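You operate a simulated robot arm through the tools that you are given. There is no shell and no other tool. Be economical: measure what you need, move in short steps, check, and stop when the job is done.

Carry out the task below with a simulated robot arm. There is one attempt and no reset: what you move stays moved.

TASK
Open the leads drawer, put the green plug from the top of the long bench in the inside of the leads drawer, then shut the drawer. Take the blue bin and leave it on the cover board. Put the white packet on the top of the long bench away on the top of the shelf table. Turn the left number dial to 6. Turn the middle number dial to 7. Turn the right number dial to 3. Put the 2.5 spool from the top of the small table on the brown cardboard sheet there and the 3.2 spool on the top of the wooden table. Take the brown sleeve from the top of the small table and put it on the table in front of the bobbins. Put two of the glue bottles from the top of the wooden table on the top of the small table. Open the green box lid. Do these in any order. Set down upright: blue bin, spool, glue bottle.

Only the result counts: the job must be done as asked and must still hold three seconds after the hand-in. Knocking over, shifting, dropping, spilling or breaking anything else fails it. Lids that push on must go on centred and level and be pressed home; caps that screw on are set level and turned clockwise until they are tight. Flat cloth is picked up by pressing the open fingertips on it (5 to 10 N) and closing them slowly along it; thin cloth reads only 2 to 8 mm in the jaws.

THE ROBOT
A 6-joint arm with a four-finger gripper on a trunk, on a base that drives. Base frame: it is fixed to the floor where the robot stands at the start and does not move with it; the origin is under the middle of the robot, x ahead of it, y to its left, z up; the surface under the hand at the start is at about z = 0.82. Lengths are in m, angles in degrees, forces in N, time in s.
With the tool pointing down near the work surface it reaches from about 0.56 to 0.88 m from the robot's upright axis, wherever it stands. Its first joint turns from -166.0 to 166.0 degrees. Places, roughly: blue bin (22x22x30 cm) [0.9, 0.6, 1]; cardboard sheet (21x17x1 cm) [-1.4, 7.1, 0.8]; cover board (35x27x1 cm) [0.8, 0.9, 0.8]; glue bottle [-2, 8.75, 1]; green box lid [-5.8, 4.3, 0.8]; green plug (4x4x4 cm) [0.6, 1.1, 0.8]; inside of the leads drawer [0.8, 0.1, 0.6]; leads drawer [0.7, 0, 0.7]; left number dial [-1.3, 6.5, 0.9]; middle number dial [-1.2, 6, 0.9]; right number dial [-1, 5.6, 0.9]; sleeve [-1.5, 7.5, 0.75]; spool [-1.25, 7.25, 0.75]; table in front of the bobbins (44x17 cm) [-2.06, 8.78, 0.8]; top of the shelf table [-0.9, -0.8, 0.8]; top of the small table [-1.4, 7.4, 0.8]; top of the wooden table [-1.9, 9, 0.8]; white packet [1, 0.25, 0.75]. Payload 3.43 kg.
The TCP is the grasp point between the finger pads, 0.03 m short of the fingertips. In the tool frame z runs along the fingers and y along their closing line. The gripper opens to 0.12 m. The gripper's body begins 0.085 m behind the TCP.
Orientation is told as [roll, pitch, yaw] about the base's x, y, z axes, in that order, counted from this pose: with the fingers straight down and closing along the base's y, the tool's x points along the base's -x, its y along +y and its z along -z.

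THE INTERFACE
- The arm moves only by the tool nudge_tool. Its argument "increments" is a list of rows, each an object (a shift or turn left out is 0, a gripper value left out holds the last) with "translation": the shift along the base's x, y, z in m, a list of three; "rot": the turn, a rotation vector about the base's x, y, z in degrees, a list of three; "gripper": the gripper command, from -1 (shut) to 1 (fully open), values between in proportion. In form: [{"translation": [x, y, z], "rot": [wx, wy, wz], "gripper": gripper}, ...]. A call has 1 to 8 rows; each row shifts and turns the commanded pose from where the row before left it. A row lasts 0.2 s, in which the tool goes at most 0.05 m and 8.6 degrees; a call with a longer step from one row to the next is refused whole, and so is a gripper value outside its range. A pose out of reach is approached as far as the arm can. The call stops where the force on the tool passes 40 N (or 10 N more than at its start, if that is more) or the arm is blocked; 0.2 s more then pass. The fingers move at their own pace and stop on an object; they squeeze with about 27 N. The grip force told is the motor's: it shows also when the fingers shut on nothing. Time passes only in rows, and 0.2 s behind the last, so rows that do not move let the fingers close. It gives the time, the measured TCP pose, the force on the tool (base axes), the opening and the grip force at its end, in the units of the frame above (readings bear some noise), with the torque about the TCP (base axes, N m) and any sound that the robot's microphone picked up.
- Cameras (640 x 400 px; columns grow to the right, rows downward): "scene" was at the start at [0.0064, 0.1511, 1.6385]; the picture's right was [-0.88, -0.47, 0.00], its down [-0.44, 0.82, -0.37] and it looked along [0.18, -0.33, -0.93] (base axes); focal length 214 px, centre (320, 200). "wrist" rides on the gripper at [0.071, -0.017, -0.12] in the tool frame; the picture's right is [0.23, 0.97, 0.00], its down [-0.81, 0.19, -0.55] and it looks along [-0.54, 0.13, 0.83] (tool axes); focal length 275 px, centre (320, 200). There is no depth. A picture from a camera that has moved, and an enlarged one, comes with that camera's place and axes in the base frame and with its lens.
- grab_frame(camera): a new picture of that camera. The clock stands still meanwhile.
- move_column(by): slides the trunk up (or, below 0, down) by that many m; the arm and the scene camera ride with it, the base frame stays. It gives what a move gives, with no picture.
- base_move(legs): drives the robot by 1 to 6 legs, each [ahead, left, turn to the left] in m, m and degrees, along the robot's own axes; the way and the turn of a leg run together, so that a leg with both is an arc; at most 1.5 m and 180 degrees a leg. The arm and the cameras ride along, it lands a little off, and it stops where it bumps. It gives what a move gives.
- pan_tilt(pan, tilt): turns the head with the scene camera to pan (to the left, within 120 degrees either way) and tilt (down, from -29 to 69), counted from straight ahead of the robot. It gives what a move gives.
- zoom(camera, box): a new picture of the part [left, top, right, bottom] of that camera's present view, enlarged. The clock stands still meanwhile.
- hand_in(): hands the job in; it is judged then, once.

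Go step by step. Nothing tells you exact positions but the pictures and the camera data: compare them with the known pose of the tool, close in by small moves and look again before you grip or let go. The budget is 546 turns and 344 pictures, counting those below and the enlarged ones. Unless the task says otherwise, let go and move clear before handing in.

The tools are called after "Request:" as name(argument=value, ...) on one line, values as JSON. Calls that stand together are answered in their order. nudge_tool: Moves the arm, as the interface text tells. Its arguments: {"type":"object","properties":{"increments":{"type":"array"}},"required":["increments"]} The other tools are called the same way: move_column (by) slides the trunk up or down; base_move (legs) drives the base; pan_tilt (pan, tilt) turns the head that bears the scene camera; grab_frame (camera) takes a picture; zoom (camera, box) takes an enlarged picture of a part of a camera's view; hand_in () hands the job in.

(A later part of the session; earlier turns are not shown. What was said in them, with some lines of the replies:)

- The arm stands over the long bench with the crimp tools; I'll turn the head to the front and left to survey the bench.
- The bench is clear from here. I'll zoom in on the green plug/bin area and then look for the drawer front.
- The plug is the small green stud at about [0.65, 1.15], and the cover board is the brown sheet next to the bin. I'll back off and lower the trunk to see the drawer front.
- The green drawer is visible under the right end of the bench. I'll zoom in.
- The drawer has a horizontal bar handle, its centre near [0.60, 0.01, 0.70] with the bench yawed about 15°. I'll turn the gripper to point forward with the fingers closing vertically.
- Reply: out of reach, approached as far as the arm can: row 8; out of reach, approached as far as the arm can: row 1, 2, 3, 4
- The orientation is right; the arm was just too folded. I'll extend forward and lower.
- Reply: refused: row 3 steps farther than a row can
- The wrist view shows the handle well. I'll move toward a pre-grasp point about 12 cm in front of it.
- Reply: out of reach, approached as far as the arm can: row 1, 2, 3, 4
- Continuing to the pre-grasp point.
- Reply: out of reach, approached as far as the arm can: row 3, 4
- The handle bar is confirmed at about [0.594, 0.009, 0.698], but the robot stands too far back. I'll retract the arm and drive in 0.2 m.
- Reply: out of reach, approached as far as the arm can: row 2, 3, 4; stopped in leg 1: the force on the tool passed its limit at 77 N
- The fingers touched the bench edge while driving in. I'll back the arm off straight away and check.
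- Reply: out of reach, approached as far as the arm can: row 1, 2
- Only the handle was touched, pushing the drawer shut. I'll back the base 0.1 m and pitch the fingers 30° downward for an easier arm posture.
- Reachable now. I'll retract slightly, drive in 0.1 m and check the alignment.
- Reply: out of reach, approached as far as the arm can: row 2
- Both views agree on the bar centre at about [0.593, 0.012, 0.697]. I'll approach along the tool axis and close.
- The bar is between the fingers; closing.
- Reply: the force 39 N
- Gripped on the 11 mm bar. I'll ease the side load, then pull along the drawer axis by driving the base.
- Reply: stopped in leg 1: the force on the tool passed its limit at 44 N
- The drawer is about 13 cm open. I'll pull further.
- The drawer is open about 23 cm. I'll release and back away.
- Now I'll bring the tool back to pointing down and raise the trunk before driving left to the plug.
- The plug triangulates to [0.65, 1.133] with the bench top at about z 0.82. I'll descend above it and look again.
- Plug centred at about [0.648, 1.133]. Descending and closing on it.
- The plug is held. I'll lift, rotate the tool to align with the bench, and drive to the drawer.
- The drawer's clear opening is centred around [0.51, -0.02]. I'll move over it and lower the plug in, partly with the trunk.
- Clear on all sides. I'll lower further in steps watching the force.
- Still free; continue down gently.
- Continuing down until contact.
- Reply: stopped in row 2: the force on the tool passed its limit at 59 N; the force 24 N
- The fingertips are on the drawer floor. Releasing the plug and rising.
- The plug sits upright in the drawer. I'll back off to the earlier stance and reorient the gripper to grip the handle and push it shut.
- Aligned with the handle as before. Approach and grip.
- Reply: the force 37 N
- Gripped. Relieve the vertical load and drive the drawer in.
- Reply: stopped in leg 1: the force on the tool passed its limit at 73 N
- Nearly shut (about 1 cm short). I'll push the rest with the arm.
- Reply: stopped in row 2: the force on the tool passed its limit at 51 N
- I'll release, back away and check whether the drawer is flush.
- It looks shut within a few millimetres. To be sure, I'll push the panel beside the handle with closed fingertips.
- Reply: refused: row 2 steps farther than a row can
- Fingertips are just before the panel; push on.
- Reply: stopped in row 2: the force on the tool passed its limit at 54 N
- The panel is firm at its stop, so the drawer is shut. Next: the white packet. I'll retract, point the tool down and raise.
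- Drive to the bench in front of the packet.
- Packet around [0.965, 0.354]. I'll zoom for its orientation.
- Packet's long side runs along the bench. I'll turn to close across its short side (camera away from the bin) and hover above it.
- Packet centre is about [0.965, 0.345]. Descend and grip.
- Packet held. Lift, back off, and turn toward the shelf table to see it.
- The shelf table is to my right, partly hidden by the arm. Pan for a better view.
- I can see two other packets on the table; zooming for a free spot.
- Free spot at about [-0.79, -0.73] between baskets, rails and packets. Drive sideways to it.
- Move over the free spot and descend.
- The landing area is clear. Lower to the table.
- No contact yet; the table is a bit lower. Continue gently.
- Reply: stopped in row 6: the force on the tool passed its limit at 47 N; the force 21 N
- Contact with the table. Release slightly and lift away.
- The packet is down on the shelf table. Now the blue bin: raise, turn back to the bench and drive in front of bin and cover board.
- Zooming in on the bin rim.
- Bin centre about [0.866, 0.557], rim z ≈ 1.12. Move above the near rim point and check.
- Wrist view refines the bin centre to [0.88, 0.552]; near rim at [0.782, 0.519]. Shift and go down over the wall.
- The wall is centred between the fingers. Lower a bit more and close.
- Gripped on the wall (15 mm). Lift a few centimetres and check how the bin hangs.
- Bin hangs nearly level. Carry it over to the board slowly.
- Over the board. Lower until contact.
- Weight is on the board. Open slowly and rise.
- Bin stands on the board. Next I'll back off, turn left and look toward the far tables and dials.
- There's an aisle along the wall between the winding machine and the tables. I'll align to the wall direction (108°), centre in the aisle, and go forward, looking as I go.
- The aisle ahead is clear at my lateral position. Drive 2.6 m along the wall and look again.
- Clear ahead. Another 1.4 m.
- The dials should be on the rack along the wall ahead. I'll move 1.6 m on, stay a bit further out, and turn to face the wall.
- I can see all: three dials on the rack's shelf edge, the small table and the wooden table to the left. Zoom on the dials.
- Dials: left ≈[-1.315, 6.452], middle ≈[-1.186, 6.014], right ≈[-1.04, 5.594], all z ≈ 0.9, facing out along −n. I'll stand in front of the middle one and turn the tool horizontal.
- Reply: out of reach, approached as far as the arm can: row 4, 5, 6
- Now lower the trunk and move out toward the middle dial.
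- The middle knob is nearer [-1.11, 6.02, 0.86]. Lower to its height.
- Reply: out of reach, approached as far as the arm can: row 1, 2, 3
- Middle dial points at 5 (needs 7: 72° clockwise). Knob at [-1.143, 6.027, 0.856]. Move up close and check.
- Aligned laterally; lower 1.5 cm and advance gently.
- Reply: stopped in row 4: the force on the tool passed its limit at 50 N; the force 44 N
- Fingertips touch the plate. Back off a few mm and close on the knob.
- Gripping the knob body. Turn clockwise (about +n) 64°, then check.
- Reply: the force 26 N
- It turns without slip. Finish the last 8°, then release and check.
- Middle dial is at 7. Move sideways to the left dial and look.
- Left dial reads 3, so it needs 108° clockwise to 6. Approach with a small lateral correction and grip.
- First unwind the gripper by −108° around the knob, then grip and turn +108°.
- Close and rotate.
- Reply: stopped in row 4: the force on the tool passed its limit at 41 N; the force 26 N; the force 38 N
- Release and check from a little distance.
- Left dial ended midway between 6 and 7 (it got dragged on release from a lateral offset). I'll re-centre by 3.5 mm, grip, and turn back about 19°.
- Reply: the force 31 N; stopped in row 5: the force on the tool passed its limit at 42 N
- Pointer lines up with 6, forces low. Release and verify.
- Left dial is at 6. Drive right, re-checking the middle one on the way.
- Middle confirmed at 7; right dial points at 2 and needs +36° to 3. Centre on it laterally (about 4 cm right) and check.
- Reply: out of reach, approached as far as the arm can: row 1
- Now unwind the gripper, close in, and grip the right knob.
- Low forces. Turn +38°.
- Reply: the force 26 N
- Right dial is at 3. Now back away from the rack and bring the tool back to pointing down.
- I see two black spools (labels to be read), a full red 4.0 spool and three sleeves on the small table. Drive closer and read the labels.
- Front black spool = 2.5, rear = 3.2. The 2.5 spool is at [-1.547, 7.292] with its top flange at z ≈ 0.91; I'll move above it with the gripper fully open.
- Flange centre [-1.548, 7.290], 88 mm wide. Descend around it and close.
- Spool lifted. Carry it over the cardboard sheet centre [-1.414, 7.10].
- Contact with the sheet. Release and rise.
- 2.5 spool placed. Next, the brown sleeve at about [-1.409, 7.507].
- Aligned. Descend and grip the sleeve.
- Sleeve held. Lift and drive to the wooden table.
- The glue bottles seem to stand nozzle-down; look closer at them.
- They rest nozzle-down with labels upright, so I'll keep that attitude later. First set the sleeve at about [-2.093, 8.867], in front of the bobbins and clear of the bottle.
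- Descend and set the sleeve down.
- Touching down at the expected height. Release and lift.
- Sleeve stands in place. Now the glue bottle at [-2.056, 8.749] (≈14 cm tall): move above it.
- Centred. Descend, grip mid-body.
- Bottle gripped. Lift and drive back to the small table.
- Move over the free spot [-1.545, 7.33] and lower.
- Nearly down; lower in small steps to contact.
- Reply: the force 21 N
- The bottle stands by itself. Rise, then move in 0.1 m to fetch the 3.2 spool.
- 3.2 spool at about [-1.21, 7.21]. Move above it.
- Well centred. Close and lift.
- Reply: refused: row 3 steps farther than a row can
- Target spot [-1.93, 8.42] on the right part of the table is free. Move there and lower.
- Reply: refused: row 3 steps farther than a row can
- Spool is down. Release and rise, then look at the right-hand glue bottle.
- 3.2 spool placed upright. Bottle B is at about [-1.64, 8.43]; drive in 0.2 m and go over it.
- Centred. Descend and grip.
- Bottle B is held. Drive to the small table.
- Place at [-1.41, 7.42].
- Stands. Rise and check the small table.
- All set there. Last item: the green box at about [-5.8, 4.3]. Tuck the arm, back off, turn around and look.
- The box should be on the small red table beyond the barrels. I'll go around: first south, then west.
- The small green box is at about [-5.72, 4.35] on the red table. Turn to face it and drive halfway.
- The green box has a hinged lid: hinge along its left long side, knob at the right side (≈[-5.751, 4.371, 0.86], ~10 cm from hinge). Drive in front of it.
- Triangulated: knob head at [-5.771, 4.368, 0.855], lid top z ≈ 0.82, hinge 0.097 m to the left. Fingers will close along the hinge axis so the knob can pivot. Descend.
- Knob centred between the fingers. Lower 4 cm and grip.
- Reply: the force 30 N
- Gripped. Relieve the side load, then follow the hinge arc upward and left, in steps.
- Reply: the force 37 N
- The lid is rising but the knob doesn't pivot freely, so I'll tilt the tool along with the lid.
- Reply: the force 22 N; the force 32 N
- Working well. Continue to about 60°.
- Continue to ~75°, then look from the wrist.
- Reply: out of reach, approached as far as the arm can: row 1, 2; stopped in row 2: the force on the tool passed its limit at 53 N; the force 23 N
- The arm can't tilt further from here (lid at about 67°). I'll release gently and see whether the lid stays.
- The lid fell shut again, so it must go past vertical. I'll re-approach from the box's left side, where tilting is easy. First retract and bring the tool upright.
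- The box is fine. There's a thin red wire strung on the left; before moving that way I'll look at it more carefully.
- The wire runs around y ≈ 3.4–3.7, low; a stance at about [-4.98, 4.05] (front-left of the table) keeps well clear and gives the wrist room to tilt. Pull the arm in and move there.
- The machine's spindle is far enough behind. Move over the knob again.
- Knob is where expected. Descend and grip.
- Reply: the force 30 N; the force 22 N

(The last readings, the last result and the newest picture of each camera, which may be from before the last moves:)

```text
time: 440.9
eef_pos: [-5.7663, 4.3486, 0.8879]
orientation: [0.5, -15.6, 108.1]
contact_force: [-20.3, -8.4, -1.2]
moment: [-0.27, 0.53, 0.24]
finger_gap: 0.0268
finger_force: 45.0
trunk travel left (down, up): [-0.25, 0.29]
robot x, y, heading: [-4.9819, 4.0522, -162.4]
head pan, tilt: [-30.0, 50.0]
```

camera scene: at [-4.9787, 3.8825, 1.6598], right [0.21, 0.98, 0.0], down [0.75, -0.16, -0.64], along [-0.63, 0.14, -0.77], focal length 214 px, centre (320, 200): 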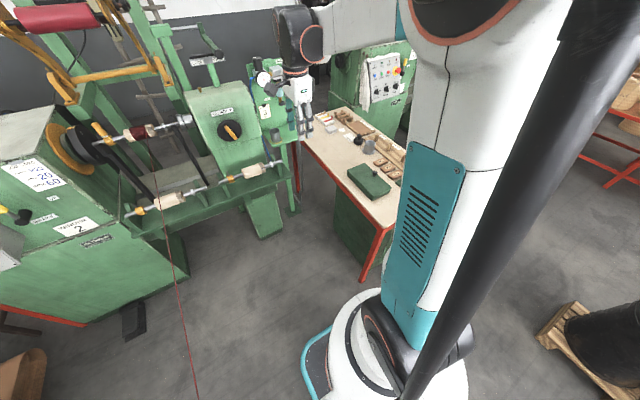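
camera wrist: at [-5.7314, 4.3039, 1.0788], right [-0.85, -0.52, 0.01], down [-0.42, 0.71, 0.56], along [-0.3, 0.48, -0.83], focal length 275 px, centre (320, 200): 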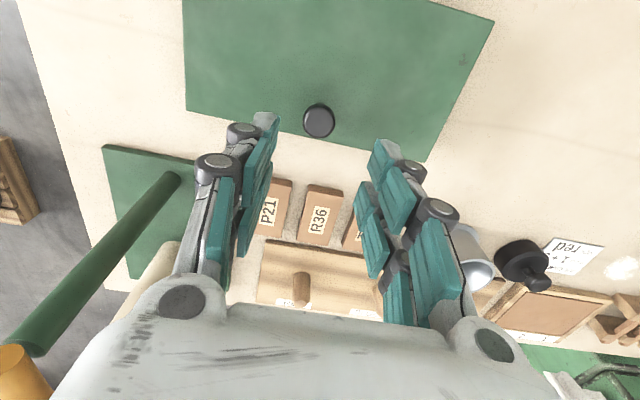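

Smooth. Continue along the arc.

Request:
nudge_tool(increments=[{"rot": [7.15, 2.24, 0], "translation": [0.0012, -0.0092, 0.0103]}, {"rot": [7.15, 2.24, 0], "translation": [0.0021, -0.0103, 0.009]}, {"rot": [7.15, 2.24, 0], "translation": [0.0035, -0.0111, 0.0074]}, {"rot": [7.15, 2.24, 0], "translation": [0.0037, -0.0117, 0.0062]}, {}])

Request:
nudge_tool(increments=[{"rot": [7.15, 2.24, 0], "translation": [0.0039, -0.0124, 0.0043]}, {"rot": [7.15, 2.24, 0], "translation": [0.004, -0.013, 0.0026]}, {}])

Request:
grab_frame(camera="scene")

```text
time: 442.1
eef_pos: [-5.7529, 4.3081, 0.9203]
orientation: [0.2, -45.3, 108.1]
contact_force: [23.8, -11.2, -13.1]
moment: [-1.16, -0.44, -0.44]
finger_gap: 0.0267
finger_force: 45.2
trunk travel left (down, up): [-0.25, 0.29]
robot x, y, heading: [-4.9817, 4.0489, -162.6]
head pan, tilt: [-30.0, 50.0]
```

```text
time: 442.9
eef_pos: [-5.7441, 4.2836, 0.9282]
orientation: [-0.2, -60.6, 108.6]
contact_force: [22.8, 0.8, -10.9]
moment: [-0.54, -0.34, -0.48]
finger_gap: 0.0265
finger_force: 45.3
trunk travel left (down, up): [-0.25, 0.29]
robot x, y, heading: [-4.9822, 4.0523, -162.5]
head pan, tilt: [-30.0, 50.0]
```

```text
158 pictures are left
camera scene: at [-4.9776, 3.8831, 1.6598], right [0.22, 0.98, 0.0], down [0.75, -0.17, -0.64], along [-0.63, 0.14, -0.77], focal length 214 px, centre (320, 200)
```

scene: 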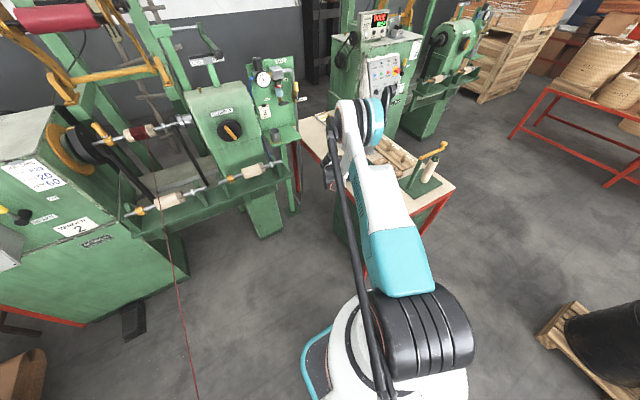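

At ~60°; continue to 75°, then 90°.

Request:
nudge_tool(increments=[{"rot": [7.15, 2.24, 0], "translation": [0.0061, -0.0125, 0.0]}, {"rot": [7.15, 2.24, 0], "translation": [0.0041, -0.0132, -0.0015]}, {}])

Request:
nudge_tool(increments=[{"rot": [7.15, 2.24, 0], "translation": [0.004, -0.0129, -0.0028]}, {"rot": [7.15, 2.24, 0], "translation": [0.0039, -0.0124, -0.0045]}, {}])

Request:
grab_frame(camera="wrist")

```text
time: 443.7
eef_pos: [-5.7361, 4.256, 0.9293]
orientation: [-1.3, -75.7, 109.7]
contact_force: [-0.8, 0.3, 21.5]
moment: [0.26, 0.07, 0.06]
finger_gap: 0.0266
finger_force: 45.1
trunk travel left (down, up): [-0.25, 0.29]
robot x, y, heading: [-4.9833, 4.0485, -162.1]
head pan, tilt: [-30.0, 50.0]
```

```text
time: 444.3
eef_pos: [-5.7288, 4.2341, 0.9286]
orientation: [-11.3, -87.8, 120.1]
contact_force: [-15.5, 0.4, -29.6]
moment: [-0.44, -0.02, 0.74]
finger_gap: 0.0255
finger_force: 45.0
out of reach, approached as far as the arm can: row 2
trunk travel left (down, up): [-0.25, 0.29]
robot x, y, heading: [-4.9849, 4.0494, -162.5]
head pan, tilt: [-30.0, 50.0]
stopped in row 3: the force on the tool passed its limit at 69 N (the readings are from after the stop); the commanded pose is now the measured one
```

```text
157 pictures are left
camera wrist: at [-5.6721, 4.1224, 0.863], right [-0.92, -0.32, -0.24], down [-0.02, -0.56, 0.83], along [-0.4, 0.77, 0.5], focal length 275 px, centre (320, 200)
```

wrist: 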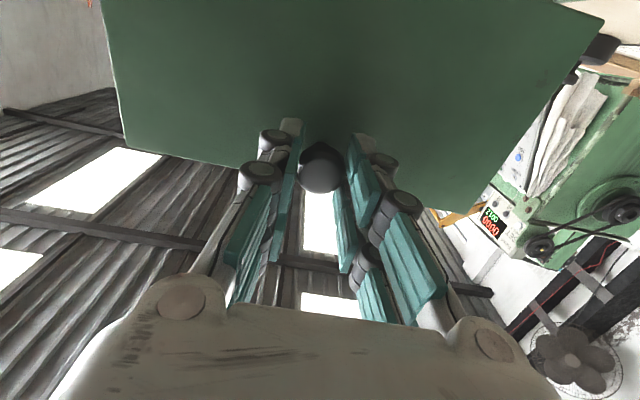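

The lid is at about 89°. A bit further by pure translation to tip it past vertical.

Request:
nudge_tool(increments=[{"translation": [0.0, -0.001, -0.003]}, {"translation": [0.0012, -0.004, -0.002]}, {"translation": [0.0012, -0.004, -0.002]}, {}])

```text
time: 444.7
eef_pos: [-5.7281, 4.2323, 0.9295]
orientation: [-8.9, -87.6, 117.8]
contact_force: [-13.8, 5.8, -20.6]
moment: [0.29, 0.27, 0.7]
finger_gap: 0.0254
finger_force: 45.2
out of reach, approached as far as the arm can: row 1, 2
trunk travel left (down, up): [-0.25, 0.29]
robot x, y, heading: [-4.9823, 4.0457, -162.3]
head pan, tilt: [-30.0, 50.0]
stopped in row 2: the force on the tool passed its limit at 44 N (the readings are from after the stop); the commanded pose is now the measured one
```

At the arm's limit; I'll use the trunk (down) and the base (left = the lid's opening direction) for the last bit.

Request:
move_column(by=-0.004)

Request:
base_move(legs=[[0, 0.012, 0]])

Request:
grab_frame(camera="wrist")

```text
time: 445.3
eef_pos: [-5.7272, 4.2311, 0.9297]
orientation: [-11.8, -87.9, 120.9]
contact_force: [-27.2, 0.9, 4.9]
moment: [1.1, 0.54, 0.56]
finger_gap: 0.0255
finger_force: 45.9
trunk travel left (down, up): [-0.246, 0.294]
robot x, y, heading: [-4.9817, 4.0496, -162.6]
head pan, tilt: [-30.0, 50.0]
```

```text
time: 446.0
eef_pos: [-5.7231, 4.2175, 0.926]
orientation: [-10.1, -87.7, 119.0]
contact_force: [-20.7, -11.0, -16.3]
moment: [-1.15, -0.42, 0.65]
finger_gap: 0.0254
finger_force: 44.4
trunk travel left (down, up): [-0.246, 0.294]
robot x, y, heading: [-4.9778, 4.0391, -162.4]
head pan, tilt: [-30.0, 50.0]
```

```text
156 pictures are left
camera wrist: at [-5.6674, 4.1085, 0.8596], right [-0.92, -0.32, -0.24], down [-0.02, -0.56, 0.83], along [-0.4, 0.77, 0.5], focal length 275 px, centre (320, 200)
```

wrist: 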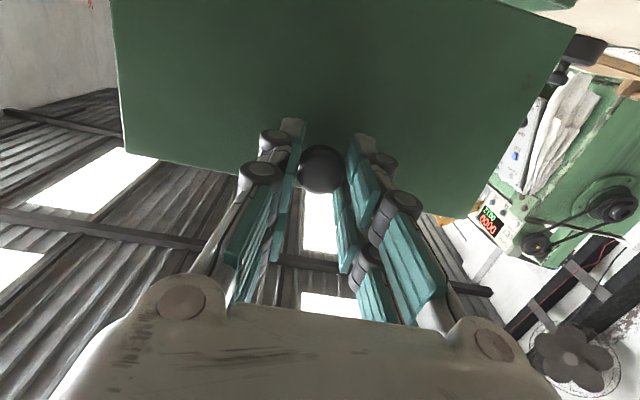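

Request:
move_column(by=-0.006)

Request:
base_move(legs=[[0, 0.014, 0]])

Request:
zoom(camera="scene", box=[290, 100, 450, 220])

```text
time: 446.6
eef_pos: [-5.7232, 4.2181, 0.9246]
orientation: [-9.4, -88.0, 118.6]
contact_force: [-23.6, -5.8, 32.7]
moment: [1.86, 0.76, 0.5]
finger_gap: 0.0254
finger_force: 45.0
trunk travel left (down, up): [-0.24, 0.3]
robot x, y, heading: [-4.9783, 4.0409, -162.2]
head pan, tilt: [-30.0, 50.0]
```

```text
time: 447.3
eef_pos: [-5.7176, 4.2045, 0.9214]
orientation: [-7.4, -87.5, 116.4]
contact_force: [-17.7, -15.5, 0.0]
moment: [-0.92, -0.35, 0.64]
finger_gap: 0.0251
finger_force: 44.9
trunk travel left (down, up): [-0.24, 0.3]
robot x, y, heading: [-4.9763, 4.0231, -162.1]
head pan, tilt: [-30.0, 50.0]
```

```text
3.33 times, centred on (370, 160) of scene
camera zoom: at [-4.973, 3.8561, 1.6494], right [0.21, 0.98, 0.0], down [0.75, -0.16, -0.64], along [-0.63, 0.14, -0.77], focal length 715 px, centre (153, 333)
```

zoom: 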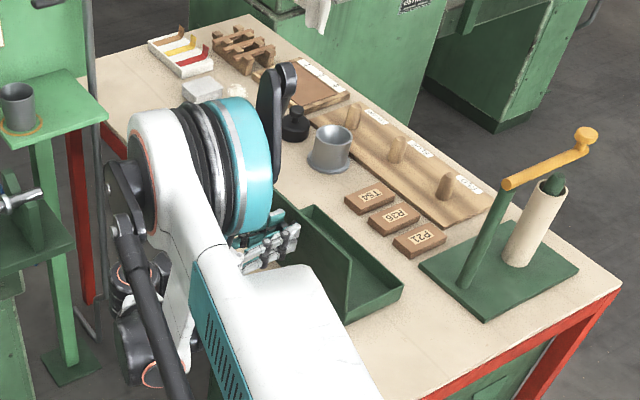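

Near or slightly past vertical; continue two more small steps to be sure.

Request:
move_column(by=-0.007)

Request:
base_move(legs=[[0, 0.014, 0]])

Request:
move_column(by=-0.008)

Request:
grab_frame(camera="wrist")

Request:
zoom(camera="scene", box=[330, 140, 430, 215])

```text
time: 448.0
eef_pos: [-5.7176, 4.2002, 0.9172]
orientation: [-8.5, -88.0, 117.9]
contact_force: [7.4, -5.5, 10.6]
moment: [0.01, 0.05, 0.01]
finger_gap: 0.0258
finger_force: 45.2
trunk travel left (down, up): [-0.233, 0.307]
robot x, y, heading: [-4.9786, 4.0263, -162.3]
head pan, tilt: [-30.0, 50.0]
stopped: the force on the tool passed its limit at 42 N (the readings are from after the stop); the commanded pose is now the measured one
```

```text
time: 448.8
eef_pos: [-5.7173, 4.1973, 0.9167]
orientation: [-10.5, -88.0, 119.5]
contact_force: [-5.6, 3.5, -1.1]
moment: [-0.8, -0.22, 0.1]
finger_gap: 0.0255
finger_force: 44.8
trunk travel left (down, up): [-0.233, 0.307]
robot x, y, heading: [-4.9697, 4.0144, -162.5]
head pan, tilt: [-30.0, 50.0]
stopped in leg 1: the force on the tool passed its limit at 47 N (the readings are from after the stop); the commanded pose is now the measured one
```

```text
time: 449.3
eef_pos: [-5.7173, 4.1973, 0.9165]
orientation: [-19.9, -88.6, 129.1]
contact_force: [1.2, 1.2, 12.4]
moment: [-0.17, -0.15, -0.31]
finger_gap: 0.0255
finger_force: 45.1
trunk travel left (down, up): [-0.227, 0.313]
robot x, y, heading: [-4.9731, 4.0137, -162.4]
head pan, tilt: [-30.0, 50.0]
stopped: the force on the tool passed its limit at 50 N (the readings are from after the stop); the commanded pose is now the measured one
```

```text
154 pictures are left
camera wrist: at [-5.6605, 4.0885, 0.8484], right [-0.92, -0.32, -0.24], down [-0.01, -0.57, 0.82], along [-0.4, 0.76, 0.52], focal length 275 px, centre (320, 200)
```

wrist: 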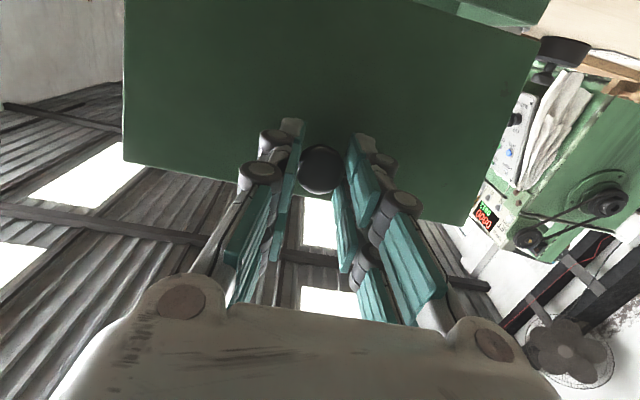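

```text
5.33 times, centred on (380, 178) of scene
camera zoom: at [-4.9668, 3.8469, 1.6367], right [0.21, 0.98, 0.0], down [0.75, -0.16, -0.64], along [-0.63, 0.14, -0.77], focal length 1144 px, centre (0, 320)
```

zoom: 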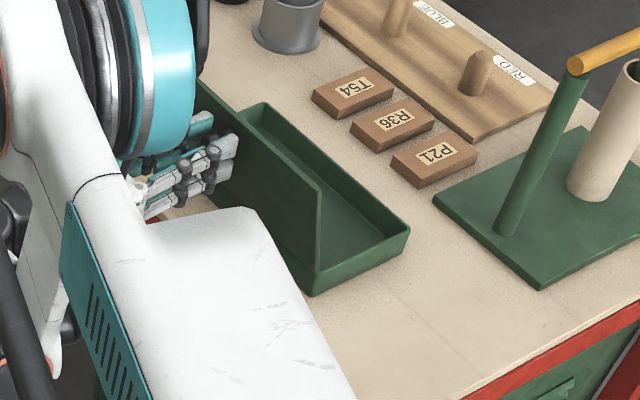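

The lid's top edge is now clearly on the far (left) side of the hinge — about 105°, at its stop. Release and retract straight back.

Request:
nudge_tool(increments=[{"gripper": -0.5}, {"gripper": -0.1}, {}, {}])

Request:
grab_frame(camera="wrist")

```text
time: 450.3
eef_pos: [-5.7177, 4.1975, 0.9154]
orientation: [-18.5, -88.4, 127.5]
contact_force: [0.9, 0.0, -0.1]
moment: [0.02, -0.03, 0.0]
finger_gap: 0.054
finger_force: 0.1
trunk travel left (down, up): [-0.227, 0.313]
robot x, y, heading: [-4.9718, 4.0128, -162.4]
head pan, tilt: [-30.0, 50.0]
```

```text
152 pictures are left
camera wrist: at [-5.6613, 4.088, 0.8471], right [-0.92, -0.32, -0.24], down [-0.01, -0.57, 0.82], along [-0.4, 0.76, 0.52], focal length 275 px, centre (320, 200)
```

wrist: 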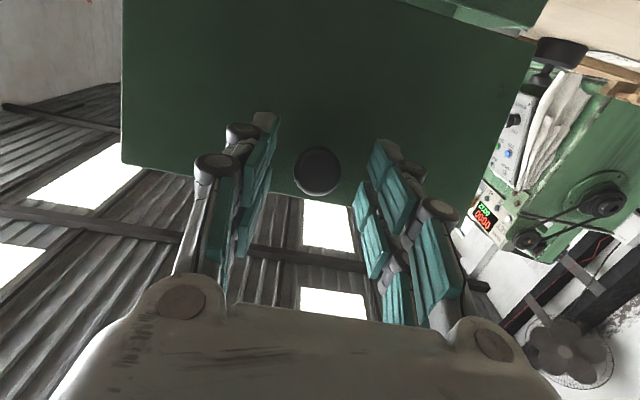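

The lid stays open on its own. Back the hand away along its axis.

Request:
base_move(legs=[[0, 0.09, 0]])

Request:
nudge_tool(increments=[{"translation": [0.01, -0.01, 0.03]}, {"translation": [0.01, -0.01, 0.04]}, {"translation": [0.01, 0, 0.045]}, {"translation": [0, 0, 0.045]}, {"translation": [0, 0, 0.045]}, {}])

Request:
grab_frame(camera="wrist")

Request:
zoom(camera="scene", box=[310, 120, 450, 220])

```text
time: 451.4
eef_pos: [-5.6907, 4.1106, 0.9162]
orientation: [-18.7, -88.5, 127.8]
contact_force: [0.2, -0.1, 0.9]
moment: [-0.01, 0.0, -0.01]
finger_gap: 0.0541
finger_force: 0.0
trunk travel left (down, up): [-0.227, 0.313]
robot x, y, heading: [-4.946, 3.9271, -162.3]
head pan, tilt: [-30.0, 50.0]
```

```text
time: 452.8
eef_pos: [-5.6609, 4.0901, 1.1213]
orientation: [-18.4, -88.5, 127.5]
contact_force: [0.6, 0.3, 1.4]
moment: [-0.03, 0.01, -0.02]
finger_gap: 0.0542
finger_force: 0.0
trunk travel left (down, up): [-0.227, 0.313]
robot x, y, heading: [-4.9452, 3.9294, -162.6]
head pan, tilt: [-30.0, 50.0]
```

```text
151 pictures are left
camera wrist: at [-5.6048, 3.9817, 1.0528], right [-0.92, -0.32, -0.24], down [-0.01, -0.57, 0.82], along [-0.4, 0.76, 0.52], focal length 275 px, centre (320, 200)
```

wrist: 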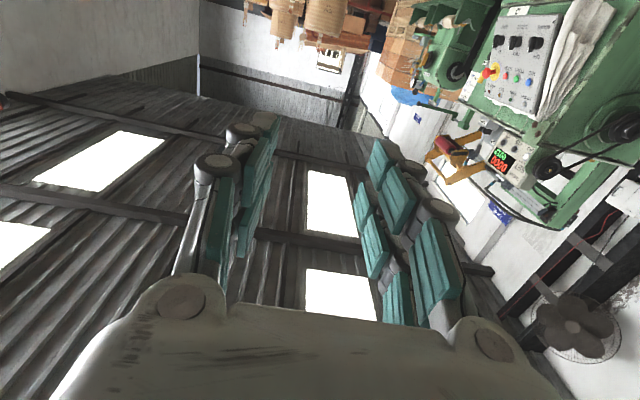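

```text
4.00 times, centred on (380, 170) of scene
camera zoom: at [-4.9407, 3.7613, 1.6368], right [0.21, 0.98, 0.0], down [0.75, -0.16, -0.64], along [-0.63, 0.14, -0.77], focal length 858 px, centre (80, 320)
```

zoom: 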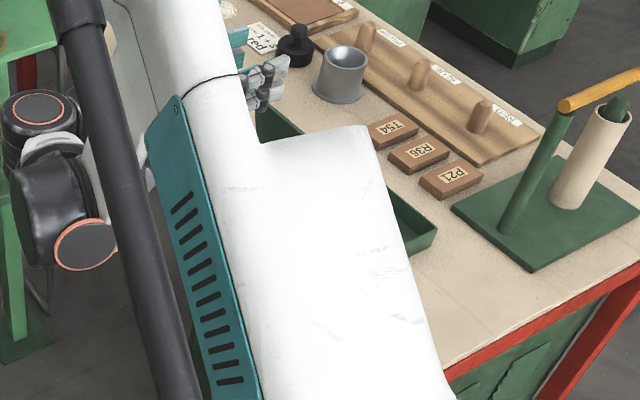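

Back off to see the box and confirm nothing else was disturbed.

Request:
base_move(legs=[[-0.4, -0.15, 0]])

Request:
pan_tilt(pan=0, tilt=40)

Request:
grab_frame(camera="scene")

```text
time: 455.4
eef_pos: [-5.3234, 4.3568, 1.1206]
orientation: [-18.1, -88.6, 127.1]
contact_force: [-0.4, -0.6, -0.8]
moment: [0.0, 0.03, -0.02]
finger_gap: 0.0539
finger_force: 0.1
trunk travel left (down, up): [-0.227, 0.313]
robot x, y, heading: [-4.6118, 4.1916, -162.4]
head pan, tilt: [-30.0, 50.0]
```

```text
time: 456.3
eef_pos: [-5.3258, 4.3568, 1.119]
orientation: [-18.5, -88.3, 127.6]
contact_force: [-0.3, 0.2, -0.5]
moment: [-0.01, -0.02, 0.0]
finger_gap: 0.0537
finger_force: 0.0
trunk travel left (down, up): [-0.227, 0.313]
robot x, y, heading: [-4.6089, 4.1931, -162.5]
head pan, tilt: [0.0, 40.0]
```

```text
149 pictures are left
camera scene: at [-4.6111, 3.9839, 1.651], right [-0.3, 0.95, 0.0], down [0.61, 0.19, -0.77], along [-0.73, -0.23, -0.64], focal length 214 px, centre (320, 200)
```

scene: 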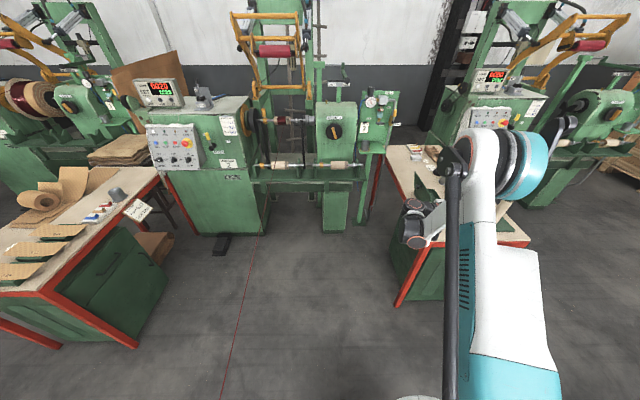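

Request:
zoom(camera="scene", box=[380, 130, 460, 200])

```text
5.71 times, centred on (420, 165) of scene
camera zoom: at [-4.6111, 3.9839, 1.651], right [-0.3, 0.95, 0.0], down [0.61, 0.19, -0.77], along [-0.73, -0.23, -0.64], focal length 1226 px, centre (-251, 400)
```

zoom: 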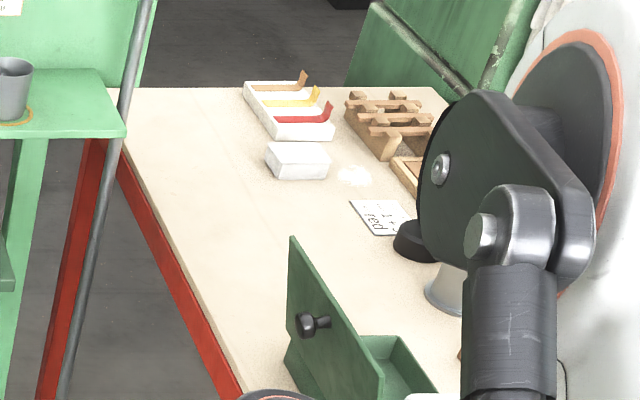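

Everything has been set as asked, and the lid stays open past vertical with the arm clear. Handing in.

Request:
hand_in()

```text
The job is handed in.
```

I finished every task on the list and handed the job in:

- **Leads drawer:** the green plug is inside. I pushed the drawer back until it stopped moving, but didn't look at it again after driving away.
- **Blue bin:** it stands upright on the cover board.
- **White packet:** it is on the shelf table, next to the other packets.
- **Dials:** left is at 6, middle at 7 and right at 3. The middle and right pointers looked about 3–4° off their digit marks.
- **Spools:** the 2.5 is on the cardboard sheet and the 3.2 is on the wooden table, both upright.
- **Brown sleeve:** it stands on the wooden table in front of the bobbins.
- **Glue bottles:** two are on the small table. I left them nozzle-down, the way they stood when I found them, with their labels the right way up.
- **Green box lid:** it is open past vertical and stays open on its own. On my first try I let go at about 67° and it fell shut; the box itself wasn't moved.
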